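You operate a simulated robot arm through the tools that you are given. There is no shell and no other tool. Be economical: measure what you need, move in short steps, check, and stop when the job is done.

You are at the controls of a simulated robot arm. One attempt, no reset.

JOB
Put the white cartridge on the top of the vacuum plate. Then put the white nozzle on the frameless panel. Then fetch the white piston and set it on the free end of the side table. Then fetch the black seal and set it on the top of the black mat. Then take the twenty gram bag and leave it on the green frame panel. Then take the red tile and put it on the white frame panel. Then put the red padlock on top of the copper filter. Do these in the order given. Set down upright: white cartridge, white nozzle.
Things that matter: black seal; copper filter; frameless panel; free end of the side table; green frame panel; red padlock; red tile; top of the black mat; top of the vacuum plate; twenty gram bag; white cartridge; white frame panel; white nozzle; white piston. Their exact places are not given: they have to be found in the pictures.

Only the result counts: the job must be done as asked and must still hold three seconds after the hand-in. Knocking over, shifting, dropping, spilling or breaking anything else fails it. Lids that push on must go on centred and level and be pressed home; caps that screw on are set level and turned clockwise until they are tight.

ROBOT AND FRAMES
A 5-joint arm with a two-finger parallel gripper on a trunk, on a base that drives. Base frame: it is fixed to the floor where the robot stands at the start and does not move with it; the origin is under the middle of the robot, x ahead of it, y to its left, z up; the surface under the hand at the start is at about z = 0.85. Lengths are in m, angles in degrees, forces in N, time in s.
It reaches about 1.134 m from its shoulder. Its first joint turns from -149.0 to 149.0 degrees. Places, roughly: black seal (7x6x3 cm) [0.9, 0.9, 0.9]; copper filter [1.5, -2, 1]; frameless panel (30x20x1 cm) [-0.9, 2, 0.9]; free end of the side table [-0.7, 4.2, 0.8]; green frame panel (32x22x3 cm) [-2, 8.1, 0.4]; red padlock (4x2x8 cm) [-2.1, -1, 0.4]; red tile [-0.75, 7.25, 0.75]; top of the black mat [1, -2.6, 0.9]; top of the vacuum plate (22x15 cm) [-0.98, 2.48, 0.92]; twenty gram bag [-0.5, 6.5, 0.75]; white cartridge [0.75, 0, 1]; white frame panel (32x22x3 cm) [-2.8, 8.2, 0.8]; white nozzle (3x3x5 cm) [0.6, 0.1, 0.9]; white piston (5x5x3 cm) [0.5, 0.4, 0.9]. Payload 1.57 kg.
Tool frame: the origin (TCP) lies between the finger pads and is the grasp point; the fingertips stand 0.03 m ahead of it; z points along the fingers, y is the line along which they close. Largest opening 0.11 m; finger width 0.024, thickness 0.012; the body of the gripper, 0.048 by 0.112 m, starts 0.078 m behind the TCP.
Orientation is that of the tool frame in the base frame, as [roll, pitch, yaw] about the fixed x, y, z axes, in that order (R = Rz(yaw) Ry(pitch) Rx(roll)). With the fingers straight down and closing along the base's y, the tool's x points along the base's -x, its y along +y and its z along -z.

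CONTROLS
- The arm moves only by the tool jog_arm. Its argument "motion" is a list of rows, each an object (a shift or turn left out is 0, a gripper value left out holds the last) with "offset": the shift along the tool's x, y, z in m, a list of three; "rotation": the turn, a rotation vector about the tool's x, y, z in degrees, a list of three. In form: [{"offset": [dx, dy, dz], "rotation": [rx, ry, rz]}, ...]. A call has 1 to 10 rows; each row shifts and turns the commanded pose from where the row before left it, along the tool's axes as they then stand. "hand" is the opening, from 0 (shut) to 1 (fully open), set as the call begins (left out, the last holds). Rows are played at 5 a second. More than 0.05 m and 8.6 degrees between two rows, or a gripper value outside its range, and nothing of the call is played. Where a pose cannot be reached the arm comes as near as it can. A force on the tool above 40 N (or 10 N above the force at the start of the call, whichever is more), or a blocked arm, ends the call early, and 0.2 s more pass. The fingers move at their own pace (about 0.072 m/s each) and stop on an object; they squeeze with about 38 N. The grip force told is the motor's: it shows also when the fingers shut on nothing. Time passes only in rows, and 0.2 s behind the last, so rows that do not move let the fingers close. The reply holds the time, the measured pose of the TCP, the force on the tool along the base axes, the opening and the grip force, in the units named above and with some noise, with the torque about the TCP (base axes, N m) and any sound that the robot's microphone picked up, and new pictures: "show" is both (left out), scene, wrist or none.
- Cameras (640 x 400 px; columns grow to the right, rows downward): "scene" is now at [0.0283, 0.2009, 1.7933]; the picture's right is [0.23, -0.97, 0.00], its down [-0.72, -0.17, -0.67] and it looks along [0.65, 0.16, -0.74] (base axes); focal length 279 px, centre (320, 200). "wrist" rides on the gripper at [0.07, 0.016, -0.141] in the tool frame; the picture's right is [-0.23, 0.97, 0.00], its down [-0.86, -0.20, -0.48] and it looks along [-0.47, -0.11, 0.88] (tool axes); focal length 222 px, centre (320, 200).
- slide_trunk(by): slides the trunk up (or, below 0, down) by that many m; the arm and the scene camera ride with it, the base frame stays. It gives what a move gives, with no picture.
- base_move(legs): drives the robot by 1 to 6 legs, each [ahead, turn to the left] in m and degrees, along the robot's own axes; the way and the turn of a leg run together, so that a leg with both is an arc; at most 1.5 m and 180 degrees a leg. The arm and the cameras ride along, it lands a little off, and it stops where it bumps. It gives what a move gives, and a new picture of the scene camera.
- turn_head(pan, tilt): turns the head with the scene camera to pan (to the left, within 155 degrees either way) and tilt (down, from -29 to 69), counted from straight ahead of the robot. It gives what a move gives, and a new picture of the scene camera.
- pixel_to_xyz(camera, pixels): for up to 12 pixels [column, row] of the newest picture of that camera ("zoom" is the newest enlarged one), the place [x, y, z] in the base frame of the surface seen there, good to about 0.002 m. No time passes.
- close_up(camera, box): a new picture of the part [left, top, right, bottom] of that camera's present view, enlarged. No time passes.
- sign_off(): hands the job in; it is judged then, once.

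Work in short steps. Measure before you move; look again where a grasp or a placing could have gone wrong, and mend it. You have 138 turns and 260 pictures in all, those below and enlarged ones among them. Open the gripper and draw the arm clear of the work before you hand the job in, unless the task says otherwise; then end with one line.

The tools are called as name(argument=value, ...) on one line, values as JSON. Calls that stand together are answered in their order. jog_arm: Moves the arm, as the interface text tells. Its arguments: {"type":"object","properties":{"motion":{"type":"array","items":{"type":"object","properties":{"offset":{"type":"array","items":{"type":"number"}},"rotation":{"type":"array","items":{"type":"number"}}}}},"hand":{"type":"number"},"show":{"type":"string","enum":["both","scene","wrist","none"]}},"required":["motion"]} The other tools are called the same way: slide_trunk (by) slides the trunk up or down; base_move (legs) drives the base; turn_head (pan, tilt) turns the head that bears the scene camera; pixel_to_xyz (camera, pixels) gives the place of the surface under pixels of a picture; close_up (camera, box) takes an enlarged picture of a part of a camera's view; sign_off () hands the job in.

At the start:

```text
time_s: 0.0
ee_pos: [0.4914, 0.3348, 1.0794]
tcp_rot: [-179.9, 0.0, 179.4]
wrist_force: [0.0, 0.9, 0.3]
wrist_torque: [-0.01, 0.0, -0.04]
opening: 0.1099
gripper_force: 0.1
trunk travel left (down, up): [-0.813, 0.157]
robot x, y, heading: [-0.001, 0.0129, 0.1]
head pan, tilt: [13.5, 47.9]
```

scene: 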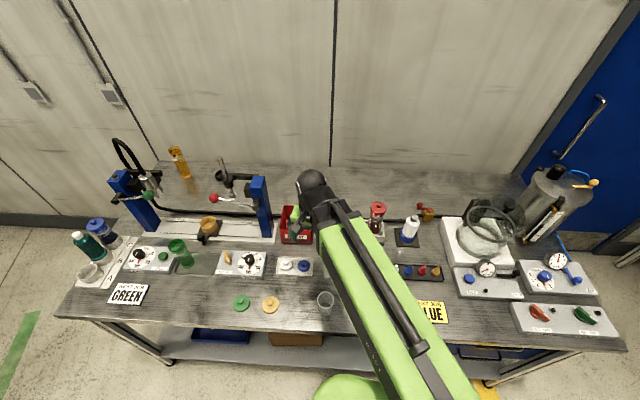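
wrist: 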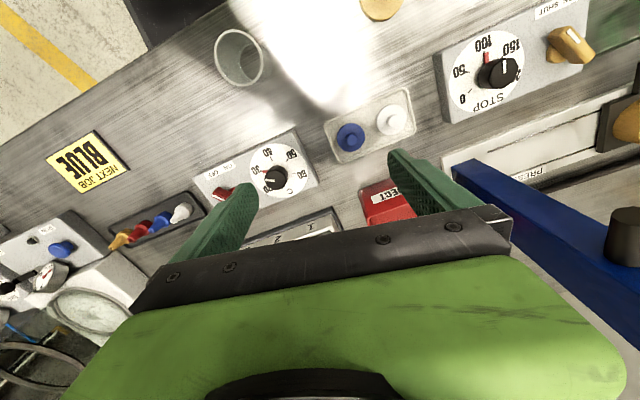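

I start by enlarging the scene view around the bench to identify the cartridge (about 410,228), nozzle tray (420,272) and piston tray (295,265).

close_up(camera="scene", box=[340, 190, 500, 310])

close_up(camera="wrist", box=[60, 100, 440, 300])

close_up(camera="scene", box=[60, 130, 340, 320])

```text
3.33 times, centred on (420, 250) of scene
```

zoom: 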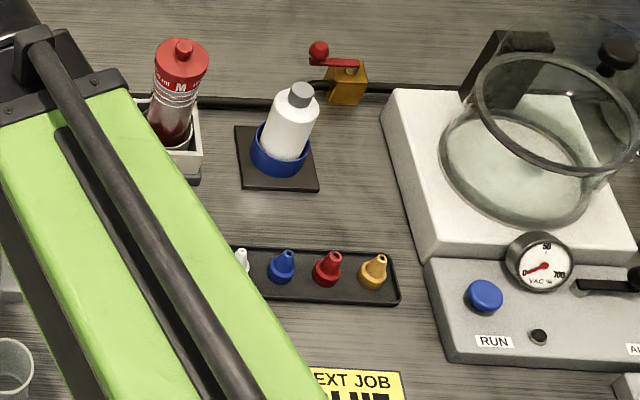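

```text
1.68 times, centred on (250, 200) of wrist
```

zoom: 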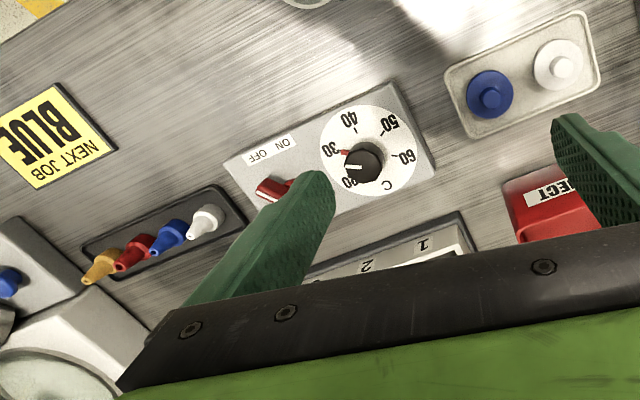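

```text
2.11 times, centred on (200, 225) of scene
```

zoom: 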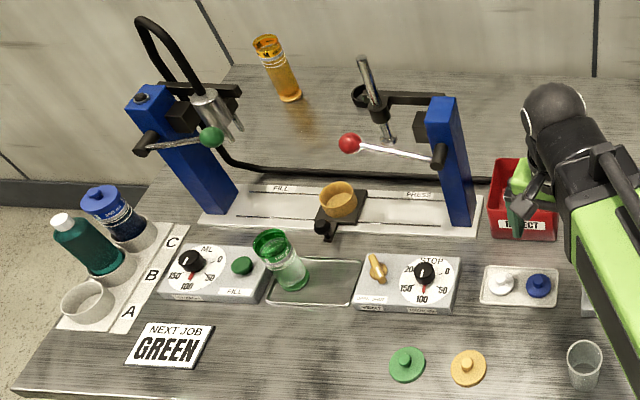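

The arm hides the area near (370,250), where the white cartridge should be. I raise the hand and move it left to uncover the rack.

jog_arm(motion=[{"offset": [0, 0, -0.05]}, {"offset": [0, 0, -0.05]}, {"offset": [0, 0, -0.05]}, {"offset": [0, 0.05, 0]}, {"offset": [0, 0.05, 0]}, {"offset": [0, 0.05, 0]}, {"offset": [0, 0.05, 0]}, {"offset": [0.05, 0, 0]}, {"offset": [0.05, 0, 0]}, {"offset": [0, 0, 0]}], show="scene")

```text
time_s: 2.2
ee_pos: [0.3953, 0.5363, 1.0796]
tcp_rot: [-180.0, 0.0, 179.3]
wrist_force: [-0.7, 0.0, -0.1]
wrist_torque: [0.03, 0.03, 0.01]
opening: 0.1102
gripper_force: 0.0
out of reach, approached as far as the arm can: row 1, 2, 3
trunk travel left (down, up): [-0.813, 0.157]
robot x, y, heading: [-0.0007, 0.0133, -0.2]
head pan, tilt: [13.5, 47.9]
```

scene: 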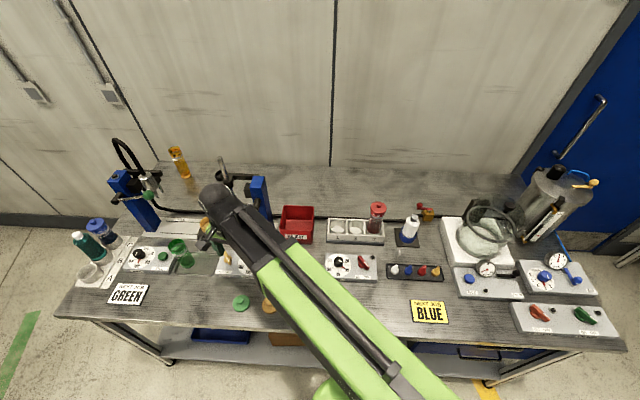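

Now the rack is visible around (352,230). I enlarge it.

close_up(camera="scene", box=[310, 190, 470, 290])

pixel_to_xyz(camera="scene", pixels=[[412, 218], [377, 207], [338, 227], [395, 270], [358, 228], [345, 260], [300, 222], [426, 212]])

```text
4.00 times, centred on (390, 240) of scene
```

zoom: 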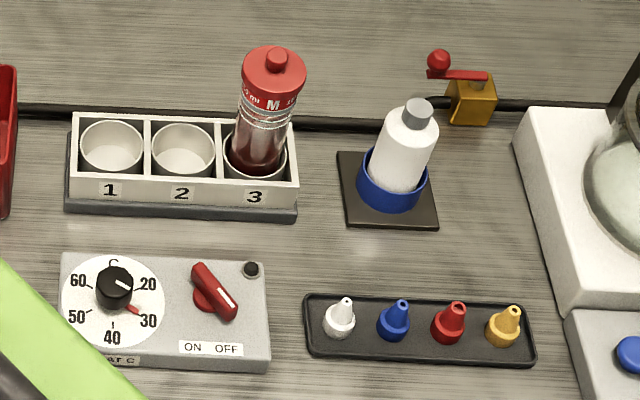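

```text
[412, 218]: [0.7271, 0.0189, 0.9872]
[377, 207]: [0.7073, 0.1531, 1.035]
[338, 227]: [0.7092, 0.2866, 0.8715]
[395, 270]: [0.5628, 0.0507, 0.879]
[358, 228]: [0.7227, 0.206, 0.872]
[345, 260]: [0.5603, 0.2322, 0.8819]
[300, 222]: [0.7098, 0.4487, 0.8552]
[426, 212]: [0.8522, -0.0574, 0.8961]
```

The white cartridge is the white bottle with the grey tip, at (0.73, 0.01), and the white nozzle is in the tray at (0.56, 0.05). I look toward the vacuum plate and frameless panel at about 110° left, and around the rest of the room.

turn_head(pan=112, tilt=20)

turn_head(pan=50, tilt=35)

turn_head(pan=-70, tilt=25)

turn_head(pan=-150, tilt=25)

```text
time_s: 4.0
ee_pos: [0.3952, 0.5368, 1.0792]
tcp_rot: [180.0, 0.0, 179.3]
wrist_force: [0.8, -0.6, -1.1]
wrist_torque: [0.0, 0.01, 0.0]
opening: 0.11
gripper_force: 0.0
trunk travel left (down, up): [-0.813, 0.157]
robot x, y, heading: [-0.001, 0.0135, -0.1]
head pan, tilt: [112.0, 20.0]
```

scene: 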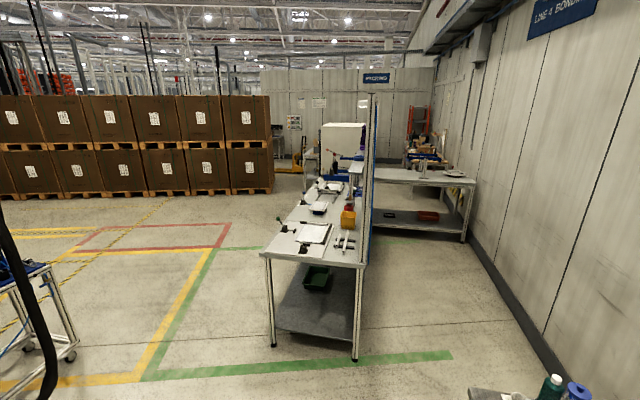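

```text
time_s: 5.3
ee_pos: [0.3951, 0.5369, 1.0793]
tcp_rot: [-180.0, 0.0, 179.3]
wrist_force: [-1.2, -0.3, 0.7]
wrist_torque: [-0.05, -0.02, 0.0]
opening: 0.1101
gripper_force: 0.0
trunk travel left (down, up): [-0.813, 0.157]
robot x, y, heading: [-0.0003, 0.0124, -0.3]
head pan, tilt: [50.0, 35.0]
```

scene: 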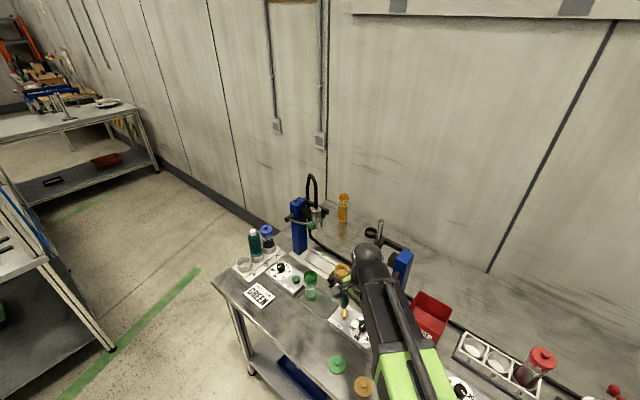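

```text
time_s: 7.3
ee_pos: [0.3955, 0.5361, 1.0793]
tcp_rot: [-179.9, -0.1, 179.3]
wrist_force: [-0.3, -0.2, -0.9]
wrist_torque: [-0.01, 0.0, -0.02]
opening: 0.11
gripper_force: 0.1
trunk travel left (down, up): [-0.813, 0.157]
robot x, y, heading: [-0.0028, 0.0113, 0.0]
head pan, tilt: [-70.0, 25.0]
```

scene: 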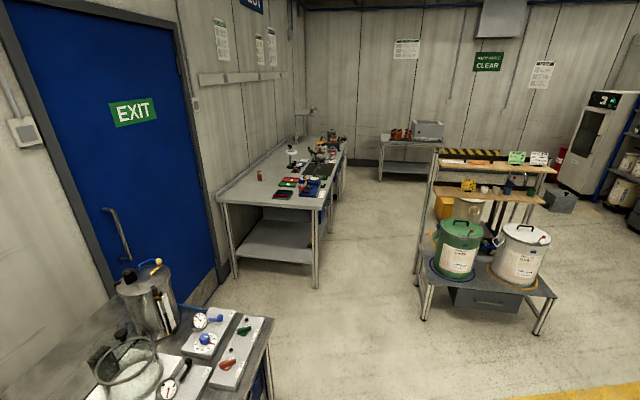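

```text
time_s: 8.8
ee_pos: [0.3947, 0.5363, 1.0796]
tcp_rot: [-180.0, 0.0, 179.4]
wrist_force: [-0.7, -0.5, 0.8]
wrist_torque: [0.01, 0.01, -0.01]
opening: 0.1099
gripper_force: 0.1
trunk travel left (down, up): [-0.813, 0.157]
robot x, y, heading: [-0.004, 0.0123, 0.1]
head pan, tilt: [-150.0, 25.0]
```

scene: 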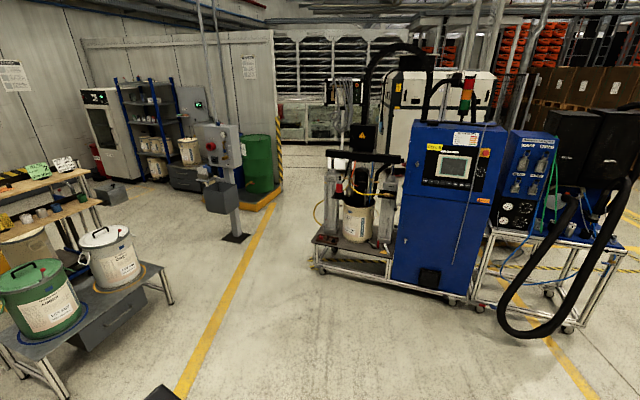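

I look back at the bench to measure the cartridge and raise the trunk for clearance.

turn_head(pan=0, tilt=48)

slide_trunk(by=0.15)

close_up(camera="scene", box=[240, 180, 400, 280])

```text
time_s: 11.2
ee_pos: [0.395, 0.537, 1.0791]
tcp_rot: [180.0, 0.0, 179.4]
wrist_force: [-0.7, -1.0, 0.4]
wrist_torque: [-0.02, -0.01, 0.02]
opening: 0.1101
gripper_force: 0.1
trunk travel left (down, up): [-0.813, 0.157]
robot x, y, heading: [-0.0015, 0.0156, -0.1]
head pan, tilt: [0.0, 48.0]
```

scene: 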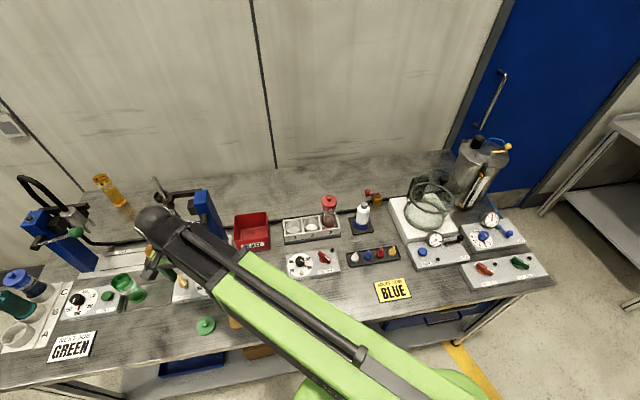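

```text
time_s: 12.9
ee_pos: [0.3949, 0.5358, 1.2289]
tcp_rot: [-180.0, 0.0, 179.3]
wrist_force: [0.0, -0.5, -0.5]
wrist_torque: [0.01, -0.01, 0.0]
opening: 0.1098
gripper_force: 0.1
trunk travel left (down, up): [-0.963, 0.007]
robot x, y, heading: [-0.0049, 0.0112, 0.2]
head pan, tilt: [0.0, 48.0]
```

```text
4.00 times, centred on (320, 230) of scene
```

zoom: 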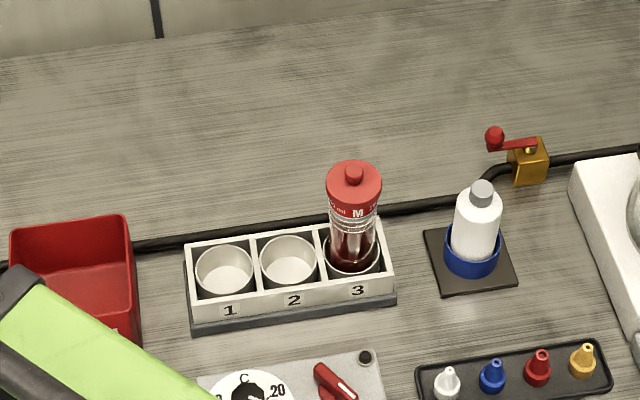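

I measure the cartridge, its holder and the nozzles in the zoom.

pixel_to_xyz(camera="zoom", pixels=[[482, 186], [478, 212], [458, 225], [499, 225], [478, 240], [449, 240], [499, 245], [472, 272], [448, 372], [447, 390], [353, 172], [520, 150]])

```text
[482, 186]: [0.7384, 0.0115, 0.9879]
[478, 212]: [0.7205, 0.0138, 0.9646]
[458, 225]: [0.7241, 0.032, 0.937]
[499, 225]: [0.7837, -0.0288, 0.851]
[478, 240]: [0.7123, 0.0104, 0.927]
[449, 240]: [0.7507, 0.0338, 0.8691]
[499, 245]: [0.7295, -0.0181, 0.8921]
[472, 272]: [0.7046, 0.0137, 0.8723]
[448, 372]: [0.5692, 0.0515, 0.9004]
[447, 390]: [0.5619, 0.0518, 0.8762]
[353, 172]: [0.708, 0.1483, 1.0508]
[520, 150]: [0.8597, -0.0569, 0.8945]
```

Cartridge axis is about (0.735, 0.011), ring top about 0.895, cap top 0.99. I move the hand over toward it at height.

jog_arm(motion=[{"offset": [-0.026, -0.0403, 0]}, {"offset": [-0.026, -0.0403, 0]}, {"offset": [-0.026, -0.0403, 0]}, {"offset": [-0.026, -0.0403, 0]}, {"offset": [-0.026, -0.0403, 0]}, {"offset": [-0.026, -0.0403, 0]}, {"offset": [-0.026, -0.0403, 0]}, {"offset": [-0.026, -0.0403, 0]}, {"offset": [-0.026, -0.0403, 0]}, {"offset": [-0.026, -0.0403, 0]}], hand=1, show="none")

jog_arm(motion=[{"offset": [-0.026, -0.0403, 0]}, {"offset": [-0.026, -0.0403, 0]}, {"offset": [-0.026, -0.0403, 0]}, {"offset": [0, 0, 0.05]}, {"offset": [0, 0, 0.05]}, {"offset": [0, 0, 0]}])

```text
time_s: 15.1
ee_pos: [0.652, 0.1283, 1.2289]
tcp_rot: [179.9, 0.0, 179.3]
wrist_force: [-0.6, 0.5, -0.3]
wrist_torque: [0.0, 0.02, 0.05]
opening: 0.11
gripper_force: 0.0
trunk travel left (down, up): [-0.963, 0.007]
robot x, y, heading: [-0.0037, 0.0147, 0.1]
head pan, tilt: [0.0, 48.0]
```

```text
time_s: 16.5
ee_pos: [0.7258, 0.0084, 1.2287]
tcp_rot: [-180.0, 0.0, 179.3]
wrist_force: [0.6, 0.0, 0.7]
wrist_torque: [0.01, 0.0, -0.01]
opening: 0.1101
gripper_force: 0.2
out of reach, approached as far as the arm can: row 4, 5
trunk travel left (down, up): [-0.963, 0.007]
robot x, y, heading: [-0.0011, 0.0126, -0.2]
head pan, tilt: [0.0, 48.0]
```

scene: 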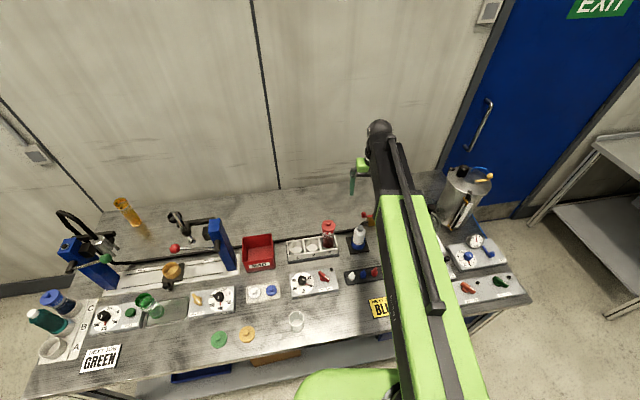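
wrist: 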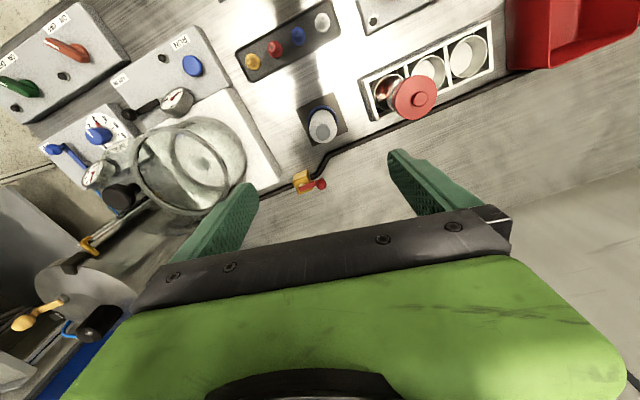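

Vertical moves come from the trunk only. I measure the cartridge from the wrist picture for alignment.

close_up(camera="wrist", box=[270, 70, 400, 170])

pixel_to_xyz(camera="wrist", pixels=[[324, 131], [322, 118], [313, 125], [333, 122], [315, 180], [302, 180]])

```text
4.00 times, centred on (335, 120) of wrist
```

zoom: 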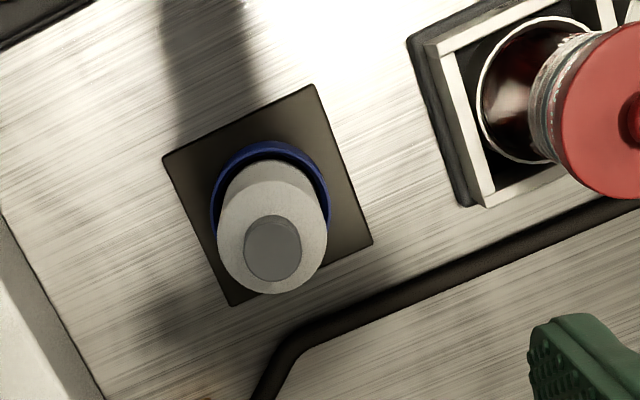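

```text
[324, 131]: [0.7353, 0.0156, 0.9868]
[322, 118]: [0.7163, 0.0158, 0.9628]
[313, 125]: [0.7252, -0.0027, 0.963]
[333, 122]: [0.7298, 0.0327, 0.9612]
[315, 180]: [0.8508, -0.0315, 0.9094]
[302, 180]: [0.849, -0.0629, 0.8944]
```

Cap centre is at about (0.736, 0.0135). I shift the hand onto it and lower by the trunk part of the way.

jog_arm(motion=[{"offset": [-0.0105, 0.005, 0]}, {"offset": [0, 0, 0]}], show="none")

slide_trunk(by=-0.19)

jog_arm(motion=[{"offset": [0, 0, 0]}], show="wrist")

```text
time_s: 17.1
ee_pos: [0.7371, 0.0125, 1.2298]
tcp_rot: [-180.0, 0.1, 179.4]
wrist_force: [0.1, 0.3, 0.0]
wrist_torque: [0.0, -0.01, 0.04]
opening: 0.1101
gripper_force: 0.0
trunk travel left (down, up): [-0.963, 0.007]
robot x, y, heading: [-0.0032, 0.0136, 0.0]
head pan, tilt: [0.0, 48.0]
```

```text
time_s: 19.2
ee_pos: [0.7374, 0.0121, 1.0409]
tcp_rot: [179.9, 0.0, 179.4]
wrist_force: [-0.7, -0.7, 0.4]
wrist_torque: [-0.01, 0.02, 0.02]
opening: 0.1101
gripper_force: 0.0
trunk travel left (down, up): [-0.773, 0.197]
robot x, y, heading: [0.0003, 0.0121, -0.0]
head pan, tilt: [0.0, 48.0]
```

```text
time_s: 19.6
ee_pos: [0.7383, 0.0134, 1.039]
tcp_rot: [-179.9, 0.0, 179.3]
wrist_force: [0.2, -0.1, 0.5]
wrist_torque: [-0.02, 0.03, -0.01]
opening: 0.11
gripper_force: 0.1
trunk travel left (down, up): [-0.773, 0.197]
robot x, y, heading: [-0.0028, 0.014, -0.1]
head pan, tilt: [0.0, 48.0]
```

wrist: 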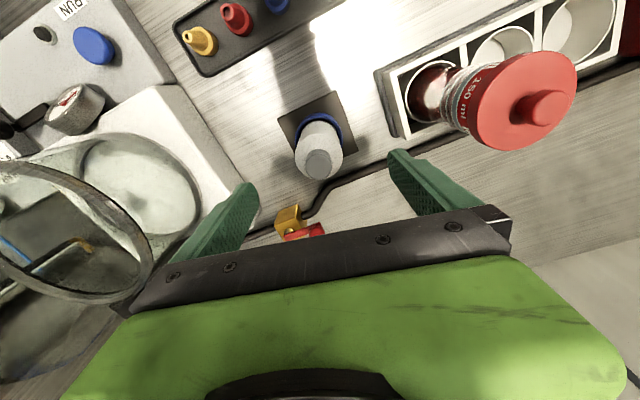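

I check clearance: glass dome edge and cap centre positions.

pixel_to_xyz(camera="wrist", pixels=[[319, 162], [138, 240], [197, 190], [465, 95], [483, 130], [305, 232]])

```text
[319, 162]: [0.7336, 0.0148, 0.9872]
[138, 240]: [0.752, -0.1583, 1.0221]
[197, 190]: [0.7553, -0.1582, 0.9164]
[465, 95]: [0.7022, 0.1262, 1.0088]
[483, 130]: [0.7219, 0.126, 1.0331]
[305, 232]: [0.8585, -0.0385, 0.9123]
```

All clear. I fine-tune by 2 mm and lower to z ≈ 0.936, then close.

jog_arm(motion=[{"offset": [0.002, 0.001, 0]}], show="none")

slide_trunk(by=-0.104)

jog_arm(motion=[{"offset": [0, 0, 0]}, {"offset": [0, 0, 0]}, {"offset": [0, 0, 0]}, {"offset": [0, 0, 0]}, {"offset": [0, 0, 0]}], hand=0, show="wrist")

```text
time_s: 20.0
ee_pos: [0.7349, 0.015, 1.0399]
tcp_rot: [-180.0, 0.1, 179.4]
wrist_force: [0.8, -0.4, -0.2]
wrist_torque: [-0.01, 0.03, 0.03]
opening: 0.1101
gripper_force: 0.1
trunk travel left (down, up): [-0.773, 0.197]
robot x, y, heading: [0.002, 0.013, 0.2]
head pan, tilt: [0.0, 48.0]
```

```text
time_s: 21.4
ee_pos: [0.735, 0.0134, 0.9352]
tcp_rot: [180.0, 0.0, 179.3]
wrist_force: [0.3, 0.0, 0.1]
wrist_torque: [0.0, -0.01, 0.01]
opening: 0.1101
gripper_force: 0.2
trunk travel left (down, up): [-0.669, 0.301]
robot x, y, heading: [-0.0041, 0.0141, -0.1]
head pan, tilt: [0.0, 48.0]
```

```text
time_s: 22.6
ee_pos: [0.7361, 0.0157, 0.9357]
tcp_rot: [180.0, 0.0, 179.2]
wrist_force: [0.3, 0.5, 0.2]
wrist_torque: [0.02, -0.03, 0.01]
opening: 0.049
gripper_force: 37.9
trunk travel left (down, up): [-0.669, 0.301]
robot x, y, heading: [-0.0034, 0.0111, 0.1]
head pan, tilt: [0.0, 48.0]
```

wrist: 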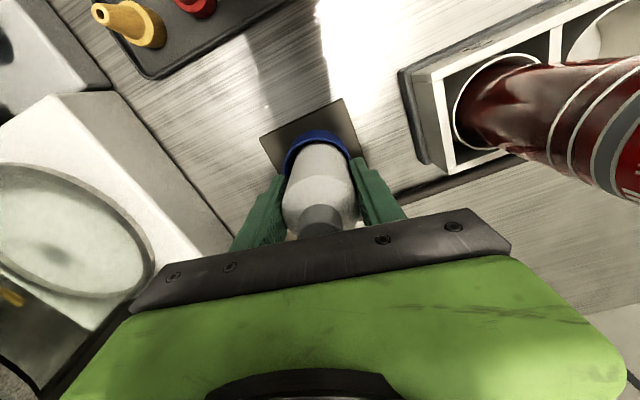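

Gripped (opening 0.049, 38 N). I lift with the trunk and check.

slide_trunk(by=0.22)

jog_arm(motion=[{"offset": [0, 0, 0]}], show="both")

```text
time_s: 24.9
ee_pos: [0.7352, 0.0135, 1.1566]
tcp_rot: [-180.0, 0.0, 179.2]
wrist_force: [0.3, 0.4, -2.0]
wrist_torque: [0.02, 0.02, -0.01]
opening: 0.0491
gripper_force: 37.8
trunk travel left (down, up): [-0.889, 0.081]
robot x, y, heading: [-0.0021, 0.0108, 0.1]
head pan, tilt: [0.0, 48.0]
```

```text
time_s: 25.3
ee_pos: [0.7359, 0.0146, 1.1559]
tcp_rot: [-179.9, 0.0, 179.4]
wrist_force: [-0.3, 0.2, -1.4]
wrist_torque: [0.0, -0.04, 0.01]
opening: 0.049
gripper_force: 38.1
trunk travel left (down, up): [-0.889, 0.081]
robot x, y, heading: [-0.0002, 0.013, 0.1]
head pan, tilt: [0.0, 48.0]
```

scene: 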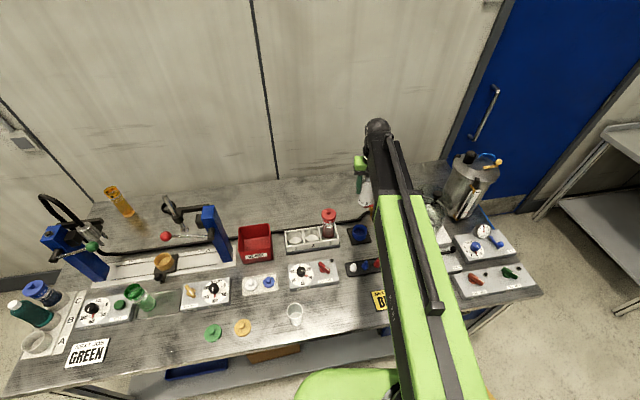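
wrist: 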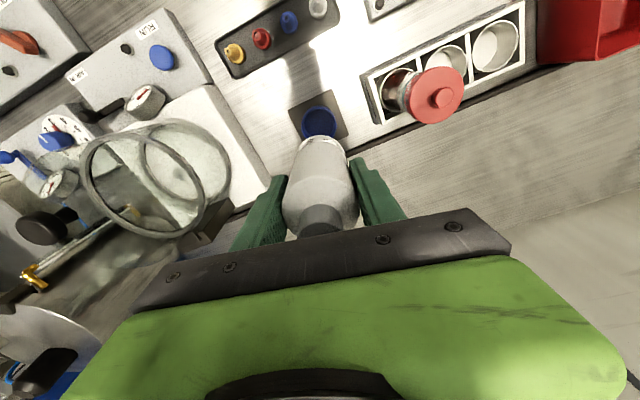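

The cartridge is held. I raise the trunk, back away from the bench, turn left, then look at the destination table.

slide_trunk(by=0.08)

base_move(legs=[[-0.6, 0], [0, 130]])

turn_head(pan=-25, tilt=30)

```text
time_s: 26.4
ee_pos: [0.7351, 0.015, 1.2354]
tcp_rot: [-179.9, 0.0, 179.2]
wrist_force: [-0.3, 0.0, -1.4]
wrist_torque: [0.01, 0.01, 0.01]
opening: 0.0491
gripper_force: 38.3
trunk travel left (down, up): [-0.969, 0.001]
robot x, y, heading: [0.0002, 0.0145, -0.1]
head pan, tilt: [0.0, 48.0]
```

```text
time_s: 35.2
ee_pos: [-1.0749, 0.5796, 1.2372]
tcp_rot: [179.9, 0.3, -50.7]
wrist_force: [-0.5, 0.1, -0.9]
wrist_torque: [0.04, 0.02, -0.02]
opening: 0.0494
gripper_force: 38.2
trunk travel left (down, up): [-0.969, 0.001]
robot x, y, heading: [-0.6315, -0.0082, 129.7]
head pan, tilt: [0.0, 48.0]
```

scene: 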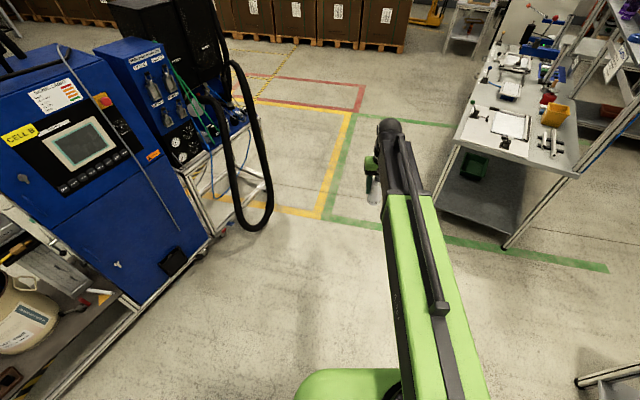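

```text
time_s: 36.1
ee_pos: [-1.0762, 0.5794, 1.2355]
tcp_rot: [179.9, -0.1, -50.8]
wrist_force: [-0.7, -0.5, -2.5]
wrist_torque: [0.01, 0.0, 0.0]
opening: 0.0493
gripper_force: 38.1
trunk travel left (down, up): [-0.969, 0.001]
robot x, y, heading: [-0.6326, -0.0082, 130.0]
head pan, tilt: [-25.0, 30.0]
```

scene: 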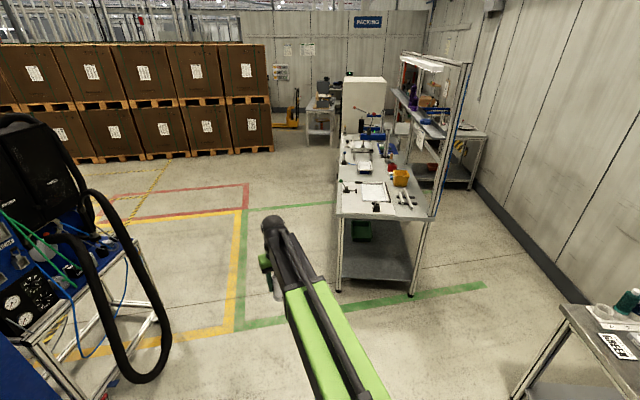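

I enlarge and measure the layout of the glass/vacuum table around (370,190).

close_up(camera="scene", box=[320, 90, 480, 230])

pixel_to_xyz(camera="scene", pixels=[[340, 215], [428, 217], [342, 136], [375, 191], [365, 155], [410, 295], [338, 290], [412, 145], [460, 150], [330, 110], [240, 330], [487, 137]])

```text
2.86 times, centred on (400, 160) of scene
```

zoom: 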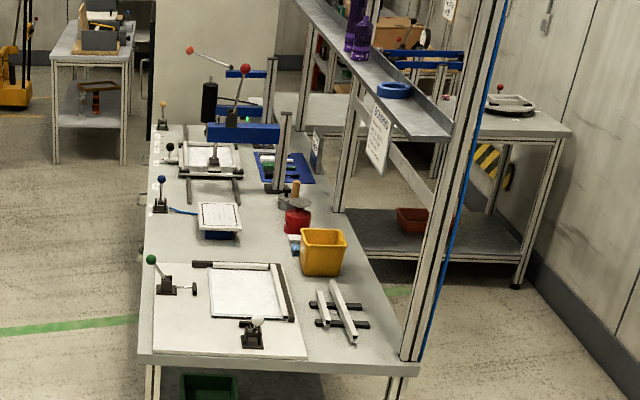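

```text
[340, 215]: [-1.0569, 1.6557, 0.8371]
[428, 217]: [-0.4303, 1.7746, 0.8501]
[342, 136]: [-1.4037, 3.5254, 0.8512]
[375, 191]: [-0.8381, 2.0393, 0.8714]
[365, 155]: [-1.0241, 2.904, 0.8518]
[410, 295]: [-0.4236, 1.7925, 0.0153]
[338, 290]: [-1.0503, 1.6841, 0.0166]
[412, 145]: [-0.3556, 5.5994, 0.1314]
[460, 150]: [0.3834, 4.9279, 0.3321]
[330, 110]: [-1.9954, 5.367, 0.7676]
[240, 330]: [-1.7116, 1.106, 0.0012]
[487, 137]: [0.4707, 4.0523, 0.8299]
```

Table axis runs about 100° heading from corner (-1.06,1.66). I measure the vacuum plate, the lever tops and the hose obstacle before driving.

pixel_to_xyz(camera="zoom", pixels=[[218, 212], [200, 205], [240, 225], [152, 260], [160, 180], [245, 70], [243, 290], [258, 322], [245, 132]])

pixel_to_xyz(camera="scene", pixels=[[150, 378], [168, 310], [115, 390], [130, 235], [90, 190]])

```text
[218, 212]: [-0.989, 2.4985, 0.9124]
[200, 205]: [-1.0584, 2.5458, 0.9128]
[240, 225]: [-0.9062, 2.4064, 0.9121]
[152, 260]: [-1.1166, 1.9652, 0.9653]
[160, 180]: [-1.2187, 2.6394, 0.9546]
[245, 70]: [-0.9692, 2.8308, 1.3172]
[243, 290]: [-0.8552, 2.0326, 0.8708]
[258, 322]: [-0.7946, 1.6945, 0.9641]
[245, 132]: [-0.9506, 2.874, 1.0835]
```

```text
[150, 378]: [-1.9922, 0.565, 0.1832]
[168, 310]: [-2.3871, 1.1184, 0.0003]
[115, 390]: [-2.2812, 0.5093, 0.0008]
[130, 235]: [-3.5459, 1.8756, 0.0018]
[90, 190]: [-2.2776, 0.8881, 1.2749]
```

I retract the arm for the drive, then drive in steps around the table corner.

jog_arm(motion=[{"offset": [0.05, 0, 0]}, {"offset": [0.05, 0, 0]}, {"offset": [0.05, 0, 0]}, {"offset": [0.05, 0, 0]}, {"offset": [0.05, 0, 0]}, {"offset": [0, 0, 0]}], show="none")

base_move(legs=[[1.5, -1], [0, -33]])

```text
time_s: 37.5
ee_pos: [-0.9707, 0.4542, 1.2365]
tcp_rot: [-180.0, -0.1, -50.9]
wrist_force: [0.3, 0.3, -2.2]
wrist_torque: [0.01, -0.02, -0.02]
opening: 0.0491
gripper_force: 37.8
out of reach, approached as far as the arm can: row 4, 5
trunk travel left (down, up): [-0.969, 0.001]
robot x, y, heading: [-0.6296, -0.0063, 129.9]
head pan, tilt: [-25.0, 30.0]
```

```text
time_s: 46.5
ee_pos: [-1.5974, 1.7311, 1.2367]
tcp_rot: [180.0, -0.2, -85.0]
wrist_force: [0.5, -0.4, -1.4]
wrist_torque: [0.05, 0.07, -0.02]
opening: 0.0493
gripper_force: 38.0
trunk travel left (down, up): [-0.969, 0.001]
robot x, y, heading: [-1.5626, 1.1587, 96.1]
head pan, tilt: [-25.0, 30.0]
```

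scene: 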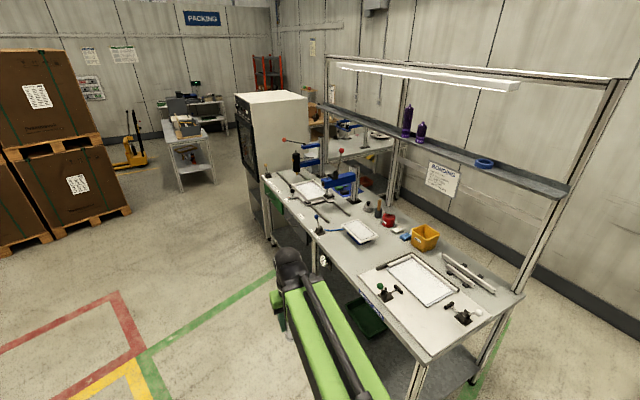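

Robot at (-1.56,1.16), heading 96. I drive 1.2 m alongside the table and turn to face it.

base_move(legs=[[1.2, 2], [0, -87.5]])

turn_head(pan=0, tilt=50)

```text
time_s: 56.4
ee_pos: [-1.1467, 2.4403, 1.2365]
tcp_rot: [179.9, -0.2, -170.5]
wrist_force: [-0.9, -1.8, -1.8]
wrist_torque: [0.04, -0.02, -0.03]
opening: 0.0491
gripper_force: 37.4
trunk travel left (down, up): [-0.969, 0.001]
robot x, y, heading: [-1.7097, 2.3251, 11.2]
head pan, tilt: [-25.0, 30.0]
```

scene: 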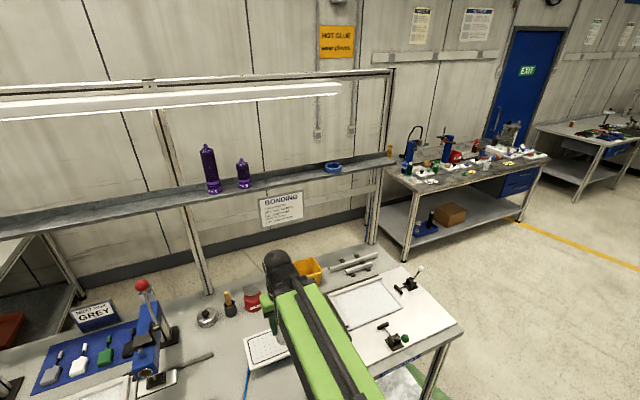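

```text
time_s: 57.3
ee_pos: [-1.1454, 2.4415, 1.2351]
tcp_rot: [179.9, -0.3, -170.5]
wrist_force: [0.9, -0.1, -2.2]
wrist_torque: [0.02, 0.01, -0.01]
opening: 0.0491
gripper_force: 38.2
trunk travel left (down, up): [-0.969, 0.001]
robot x, y, heading: [-1.7082, 2.3269, 11.5]
head pan, tilt: [0.0, 50.0]
```

scene: 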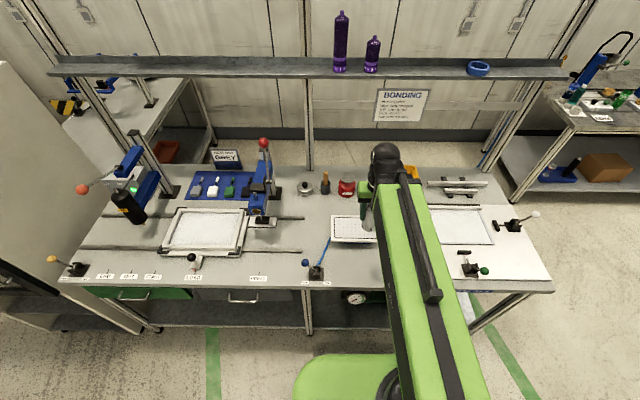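

I measure the vacuum plate around (353,229) and the hanging cartridge.

close_up(camera="scene", box=[310, 190, 410, 260])

jog_arm(motion=[{"offset": [0, 0, 0]}], show="wrist")

pixel_to_xyz(camera="scene", pixels=[[353, 229], [333, 217], [330, 239], [360, 217], [375, 236]])

```text
5.71 times, centred on (360, 225) of scene
```

zoom: 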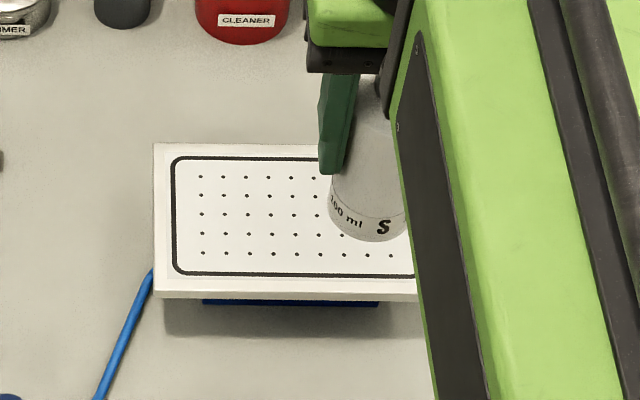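

```text
time_s: 57.7
ee_pos: [-1.1457, 2.443, 1.2365]
tcp_rot: [180.0, -0.3, -170.5]
wrist_force: [0.0, 0.1, -1.5]
wrist_torque: [0.01, 0.02, -0.04]
opening: 0.0492
gripper_force: 37.8
trunk travel left (down, up): [-0.969, 0.001]
robot x, y, heading: [-1.7058, 2.3251, 11.3]
head pan, tilt: [0.0, 50.0]
```

wrist: 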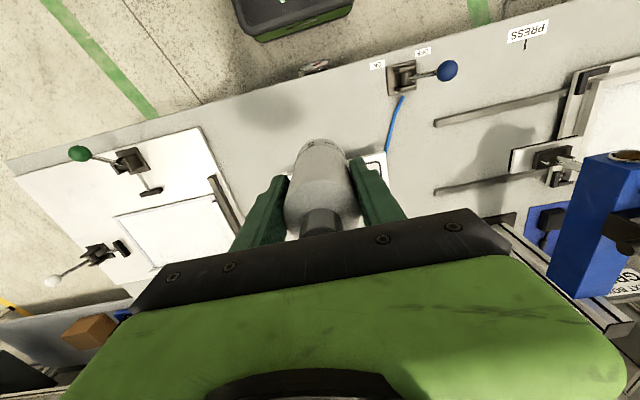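

```text
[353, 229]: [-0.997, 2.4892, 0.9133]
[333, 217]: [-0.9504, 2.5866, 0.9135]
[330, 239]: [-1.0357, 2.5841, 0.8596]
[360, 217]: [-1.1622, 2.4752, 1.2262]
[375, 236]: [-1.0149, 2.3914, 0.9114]
```

I measure the cartridge's lower edge from the zoom to get its length below the TCP, plus plate corners.

pixel_to_xyz(camera="zoom", pixels=[[370, 238], [350, 230], [368, 225], [360, 180], [155, 146], [157, 290], [412, 294], [300, 146], [285, 215]])

```text
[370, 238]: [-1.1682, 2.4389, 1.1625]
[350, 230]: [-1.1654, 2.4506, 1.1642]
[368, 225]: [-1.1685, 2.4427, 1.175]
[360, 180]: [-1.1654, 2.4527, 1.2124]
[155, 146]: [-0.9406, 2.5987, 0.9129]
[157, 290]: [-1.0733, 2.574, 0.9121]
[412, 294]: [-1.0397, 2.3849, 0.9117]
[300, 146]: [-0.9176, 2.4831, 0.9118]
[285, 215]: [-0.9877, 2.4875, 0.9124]
```

Cartridge bottom is 0.075 below TCP, plate top at 0.9125, centre at (-0.988, 2.478). I extend over the centre and lower most of the way.

jog_arm(motion=[{"offset": [-0.04, 0.0095, 0]}, {"offset": [-0.04, 0, 0]}, {"offset": [-0.04, 0, 0]}, {"offset": [-0.042, 0, 0]}, {"offset": [0, 0, 0]}], show="none")

slide_trunk(by=-0.23)

close_up(camera="scene", box=[290, 170, 430, 260])

```text
time_s: 58.9
ee_pos: [-0.9899, 2.4787, 1.2359]
tcp_rot: [-180.0, -0.2, -170.5]
wrist_force: [0.2, 0.1, -1.7]
wrist_torque: [0.01, -0.01, 0.01]
opening: 0.0492
gripper_force: 38.6
trunk travel left (down, up): [-0.969, 0.001]
robot x, y, heading: [-1.7057, 2.3247, 11.1]
head pan, tilt: [0.0, 50.0]
```

```text
time_s: 61.3
ee_pos: [-0.9892, 2.4799, 1.0057]
tcp_rot: [180.0, -0.3, -170.6]
wrist_force: [-0.3, -0.2, -1.8]
wrist_torque: [-0.01, 0.0, -0.01]
opening: 0.049
gripper_force: 38.3
trunk travel left (down, up): [-0.739, 0.231]
robot x, y, heading: [-1.7068, 2.3255, 11.2]
head pan, tilt: [0.0, 50.0]
```

```text
4.44 times, centred on (360, 215) of scene
```

zoom: 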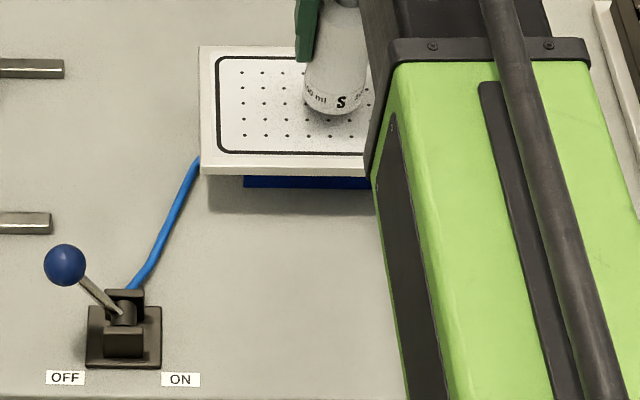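

I measure the cartridge's lower rim against the plate.

pixel_to_xyz(camera="zoom", pixels=[[336, 112], [325, 108], [335, 118], [335, 100]])

slide_trunk(by=-0.013)

```text
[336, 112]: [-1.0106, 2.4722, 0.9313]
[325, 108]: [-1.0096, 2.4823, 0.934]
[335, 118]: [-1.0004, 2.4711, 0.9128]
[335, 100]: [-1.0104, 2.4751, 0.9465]
```

```text
time_s: 61.9
ee_pos: [-0.9896, 2.4787, 0.9919]
tcp_rot: [-180.0, -0.2, -170.5]
wrist_force: [-0.4, -0.4, -1.5]
wrist_torque: [0.0, -0.02, -0.01]
opening: 0.049
gripper_force: 37.4
trunk travel left (down, up): [-0.726, 0.244]
robot x, y, heading: [-1.7064, 2.3241, 11.1]
head pan, tilt: [0.0, 50.0]
```

I lower in small steps until contact.

slide_trunk(by=-0.003)

slide_trunk(by=-0.002)

```text
time_s: 62.4
ee_pos: [-0.9884, 2.4791, 0.9896]
tcp_rot: [-180.0, -0.3, -170.6]
wrist_force: [-0.7, -0.4, -0.3]
wrist_torque: [-0.04, 0.03, 0.03]
opening: 0.049
gripper_force: 37.9
trunk travel left (down, up): [-0.723, 0.247]
robot x, y, heading: [-1.707, 2.3253, 11.2]
head pan, tilt: [0.0, 50.0]
```

```text
time_s: 62.9
ee_pos: [-0.9906, 2.4774, 0.9883]
tcp_rot: [-180.0, -0.1, -170.4]
wrist_force: [6.9, 1.1, 28.5]
wrist_torque: [0.12, -0.55, 0.05]
opening: 0.0492
gripper_force: 38.4
trunk travel left (down, up): [-0.721, 0.249]
robot x, y, heading: [-1.7041, 2.3275, 11.6]
head pan, tilt: [0.0, 50.0]
```

Contact reached (28 N). I ease up 1 mm and open.

slide_trunk(by=0.001)

jog_arm(motion=[{"offset": [0, 0, 0]}, {"offset": [0, 0, 0]}, {"offset": [0, 0, 0]}, {"offset": [0, 0, 0]}, {"offset": [0, 0, 0]}, {"offset": [0, 0, 0]}], hand=1, show="none")

slide_trunk(by=0.24)

jog_arm(motion=[{"offset": [0.05, 0, 0]}, {"offset": [0.05, 0, 0]}, {"offset": [0.05, 0, 0]}, {"offset": [0, 0, 0]}], show="scene")

close_up(camera="scene", box=[310, 170, 450, 260])

```text
time_s: 63.5
ee_pos: [-0.9896, 2.4774, 0.9885]
tcp_rot: [179.9, -0.2, -170.5]
wrist_force: [5.4, 0.8, 16.1]
wrist_torque: [0.1, -0.52, -0.01]
opening: 0.0491
gripper_force: 37.9
trunk travel left (down, up): [-0.722, 0.248]
robot x, y, heading: [-1.7111, 2.328, 11.4]
head pan, tilt: [0.0, 50.0]
```

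```text
time_s: 64.8
ee_pos: [-0.988, 2.4772, 0.9882]
tcp_rot: [-180.0, -0.3, -170.6]
wrist_force: [0.4, -0.3, -0.1]
wrist_torque: [0.01, 0.04, 0.02]
opening: 0.1101
gripper_force: 0.1
trunk travel left (down, up): [-0.722, 0.248]
robot x, y, heading: [-1.7079, 2.3307, 11.3]
head pan, tilt: [0.0, 50.0]
```

```text
time_s: 67.3
ee_pos: [-0.9884, 2.4784, 1.2297]
tcp_rot: [180.0, -0.3, -170.6]
wrist_force: [-0.6, -0.1, -1.2]
wrist_torque: [0.02, 0.0, 0.04]
opening: 0.11
gripper_force: 0.0
trunk travel left (down, up): [-0.962, 0.008]
robot x, y, heading: [-1.7081, 2.33, 11.2]
head pan, tilt: [0.0, 50.0]
```

```text
time_s: 68.3
ee_pos: [-1.1354, 2.4552, 1.2288]
tcp_rot: [180.0, -0.3, -170.5]
wrist_force: [0.5, -1.0, 0.4]
wrist_torque: [0.0, 0.05, -0.02]
opening: 0.1101
gripper_force: 0.1
trunk travel left (down, up): [-0.962, 0.008]
robot x, y, heading: [-1.707, 2.3269, 11.1]
head pan, tilt: [0.0, 50.0]
```

scene: 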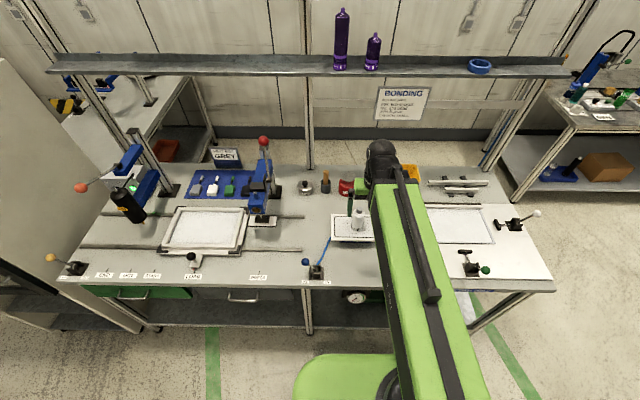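

```text
4.44 times, centred on (380, 215) of scene
```

zoom: 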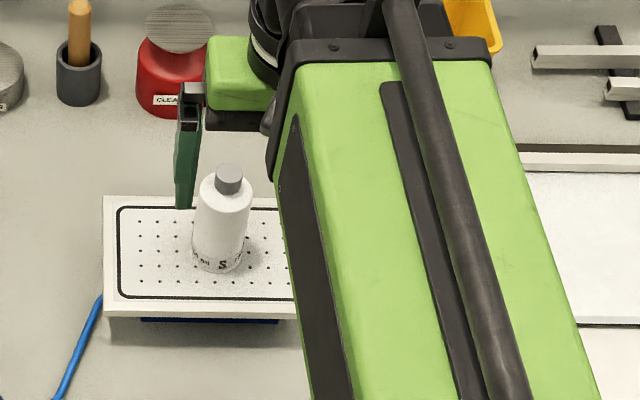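

Cartridge stands upright on the plate. I record the frameless panel's place before going back for the nozzle.

pixel_to_xyz(camera="scene", pixels=[[435, 209], [482, 208], [492, 240], [440, 243], [465, 226], [487, 269], [537, 213], [475, 185]])

close_up(camera="scene", box=[410, 170, 570, 290])

```text
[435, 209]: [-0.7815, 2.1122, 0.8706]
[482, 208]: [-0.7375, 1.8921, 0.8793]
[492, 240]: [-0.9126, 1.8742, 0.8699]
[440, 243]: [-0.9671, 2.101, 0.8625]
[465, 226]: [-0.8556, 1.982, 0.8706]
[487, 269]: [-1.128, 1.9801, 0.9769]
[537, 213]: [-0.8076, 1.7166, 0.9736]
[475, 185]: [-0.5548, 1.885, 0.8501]
```

```text
3.33 times, centred on (490, 230) of scene
```

zoom: 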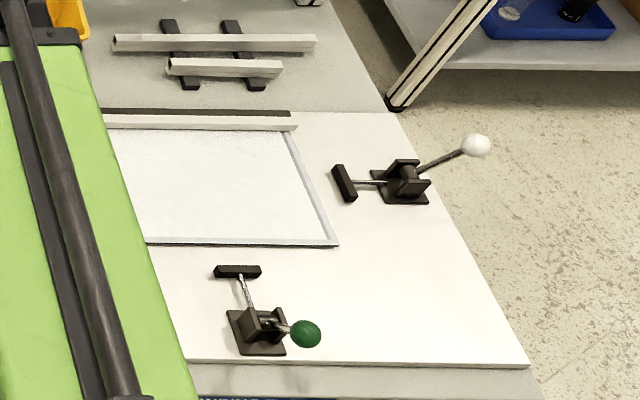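

Panel top is at z 0.8706, centre about (-0.86, 2.02). I drive back to the bench for the nozzle.

base_move(legs=[[0, -94], [1.176, 0], [0, 32.4], [1.49, 0], [0, 50.4]])

```text
time_s: 89.1
ee_pos: [0.0009, 0.0696, 1.2286]
tcp_rot: [179.9, -0.2, 179.3]
wrist_force: [-0.8, -0.1, -0.8]
wrist_torque: [0.08, -0.05, 0.0]
opening: 0.1099
gripper_force: 0.0
trunk travel left (down, up): [-0.962, 0.008]
robot x, y, heading: [-0.586, 0.0501, 1.1]
head pan, tilt: [0.0, 50.0]
```

scene: 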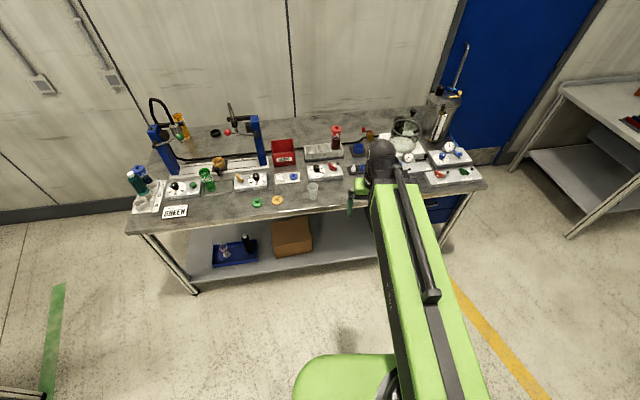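

I go ahead 0.55 m so that the nozzle sits at about the arm's inner radius.

base_move(legs=[[0.54, -1.2]])

jog_arm(motion=[{"offset": [0, 0, 0]}], show="wrist")

```text
time_s: 92.2
ee_pos: [0.5378, 0.0579, 1.2287]
tcp_rot: [180.0, -0.3, 177.8]
wrist_force: [-0.3, -0.2, -0.7]
wrist_torque: [0.0, 0.01, -0.03]
opening: 0.11
gripper_force: 0.1
trunk travel left (down, up): [-0.962, 0.008]
robot x, y, heading: [-0.0463, 0.053, -0.6]
head pan, tilt: [0.0, 50.0]
```

scene: 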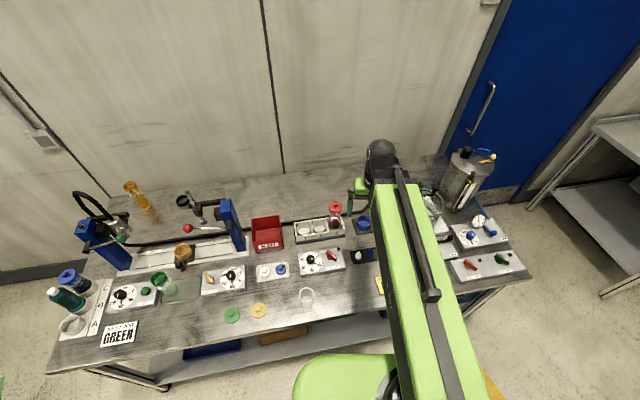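

```text
time_s: 92.6
ee_pos: [0.538, 0.0585, 1.227]
tcp_rot: [-180.0, -0.3, 177.7]
wrist_force: [1.0, 0.4, 0.2]
wrist_torque: [0.03, 0.02, 0.0]
opening: 0.1099
gripper_force: 0.0
trunk travel left (down, up): [-0.962, 0.008]
robot x, y, heading: [-0.0437, 0.0531, -0.8]
head pan, tilt: [0.0, 50.0]
```

wrist: 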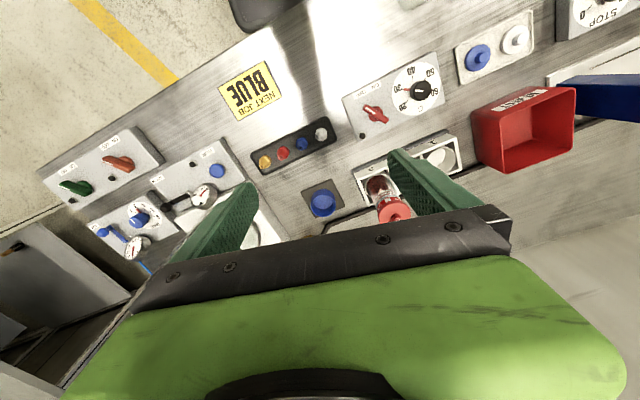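

I measure the white nozzle at wrist (320,134).

close_up(camera="wrist", box=[240, 100, 360, 180])

```text
5.00 times, centred on (300, 140) of wrist
```

zoom: 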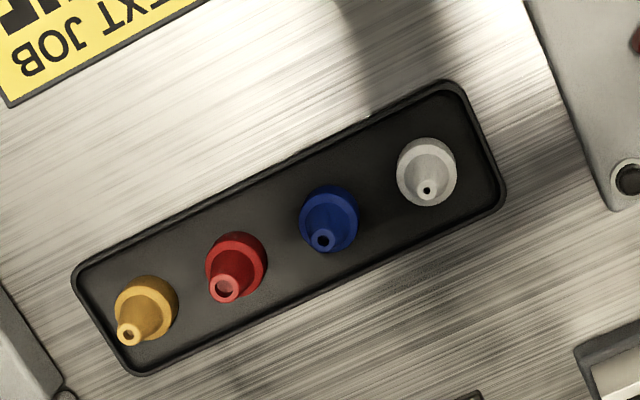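

pixel_to_xyz(camera="zoom", pixels=[[426, 189], [426, 165], [400, 165], [452, 168], [422, 142], [328, 238], [420, 220]])

```text
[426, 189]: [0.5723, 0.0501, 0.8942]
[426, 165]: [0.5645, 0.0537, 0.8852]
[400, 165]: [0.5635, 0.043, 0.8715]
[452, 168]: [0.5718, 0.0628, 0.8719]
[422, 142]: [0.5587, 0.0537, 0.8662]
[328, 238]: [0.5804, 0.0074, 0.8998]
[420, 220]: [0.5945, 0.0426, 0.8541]
```

I measure tray rim and floor heights, since the fingers must close fore-aft (blue nozzle is only 45 mm beside it).

pixel_to_xyz(camera="zoom", pixels=[[358, 118], [359, 122], [385, 130], [370, 170], [440, 232], [447, 228], [460, 215], [480, 150], [400, 108], [502, 195]])

```text
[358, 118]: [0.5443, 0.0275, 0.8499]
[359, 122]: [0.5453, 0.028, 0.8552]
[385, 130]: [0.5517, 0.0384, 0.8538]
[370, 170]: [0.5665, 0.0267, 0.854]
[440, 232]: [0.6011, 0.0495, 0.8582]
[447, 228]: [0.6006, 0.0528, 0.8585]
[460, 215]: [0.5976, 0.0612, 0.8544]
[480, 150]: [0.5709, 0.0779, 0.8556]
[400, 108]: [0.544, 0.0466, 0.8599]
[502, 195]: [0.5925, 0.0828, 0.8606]
```

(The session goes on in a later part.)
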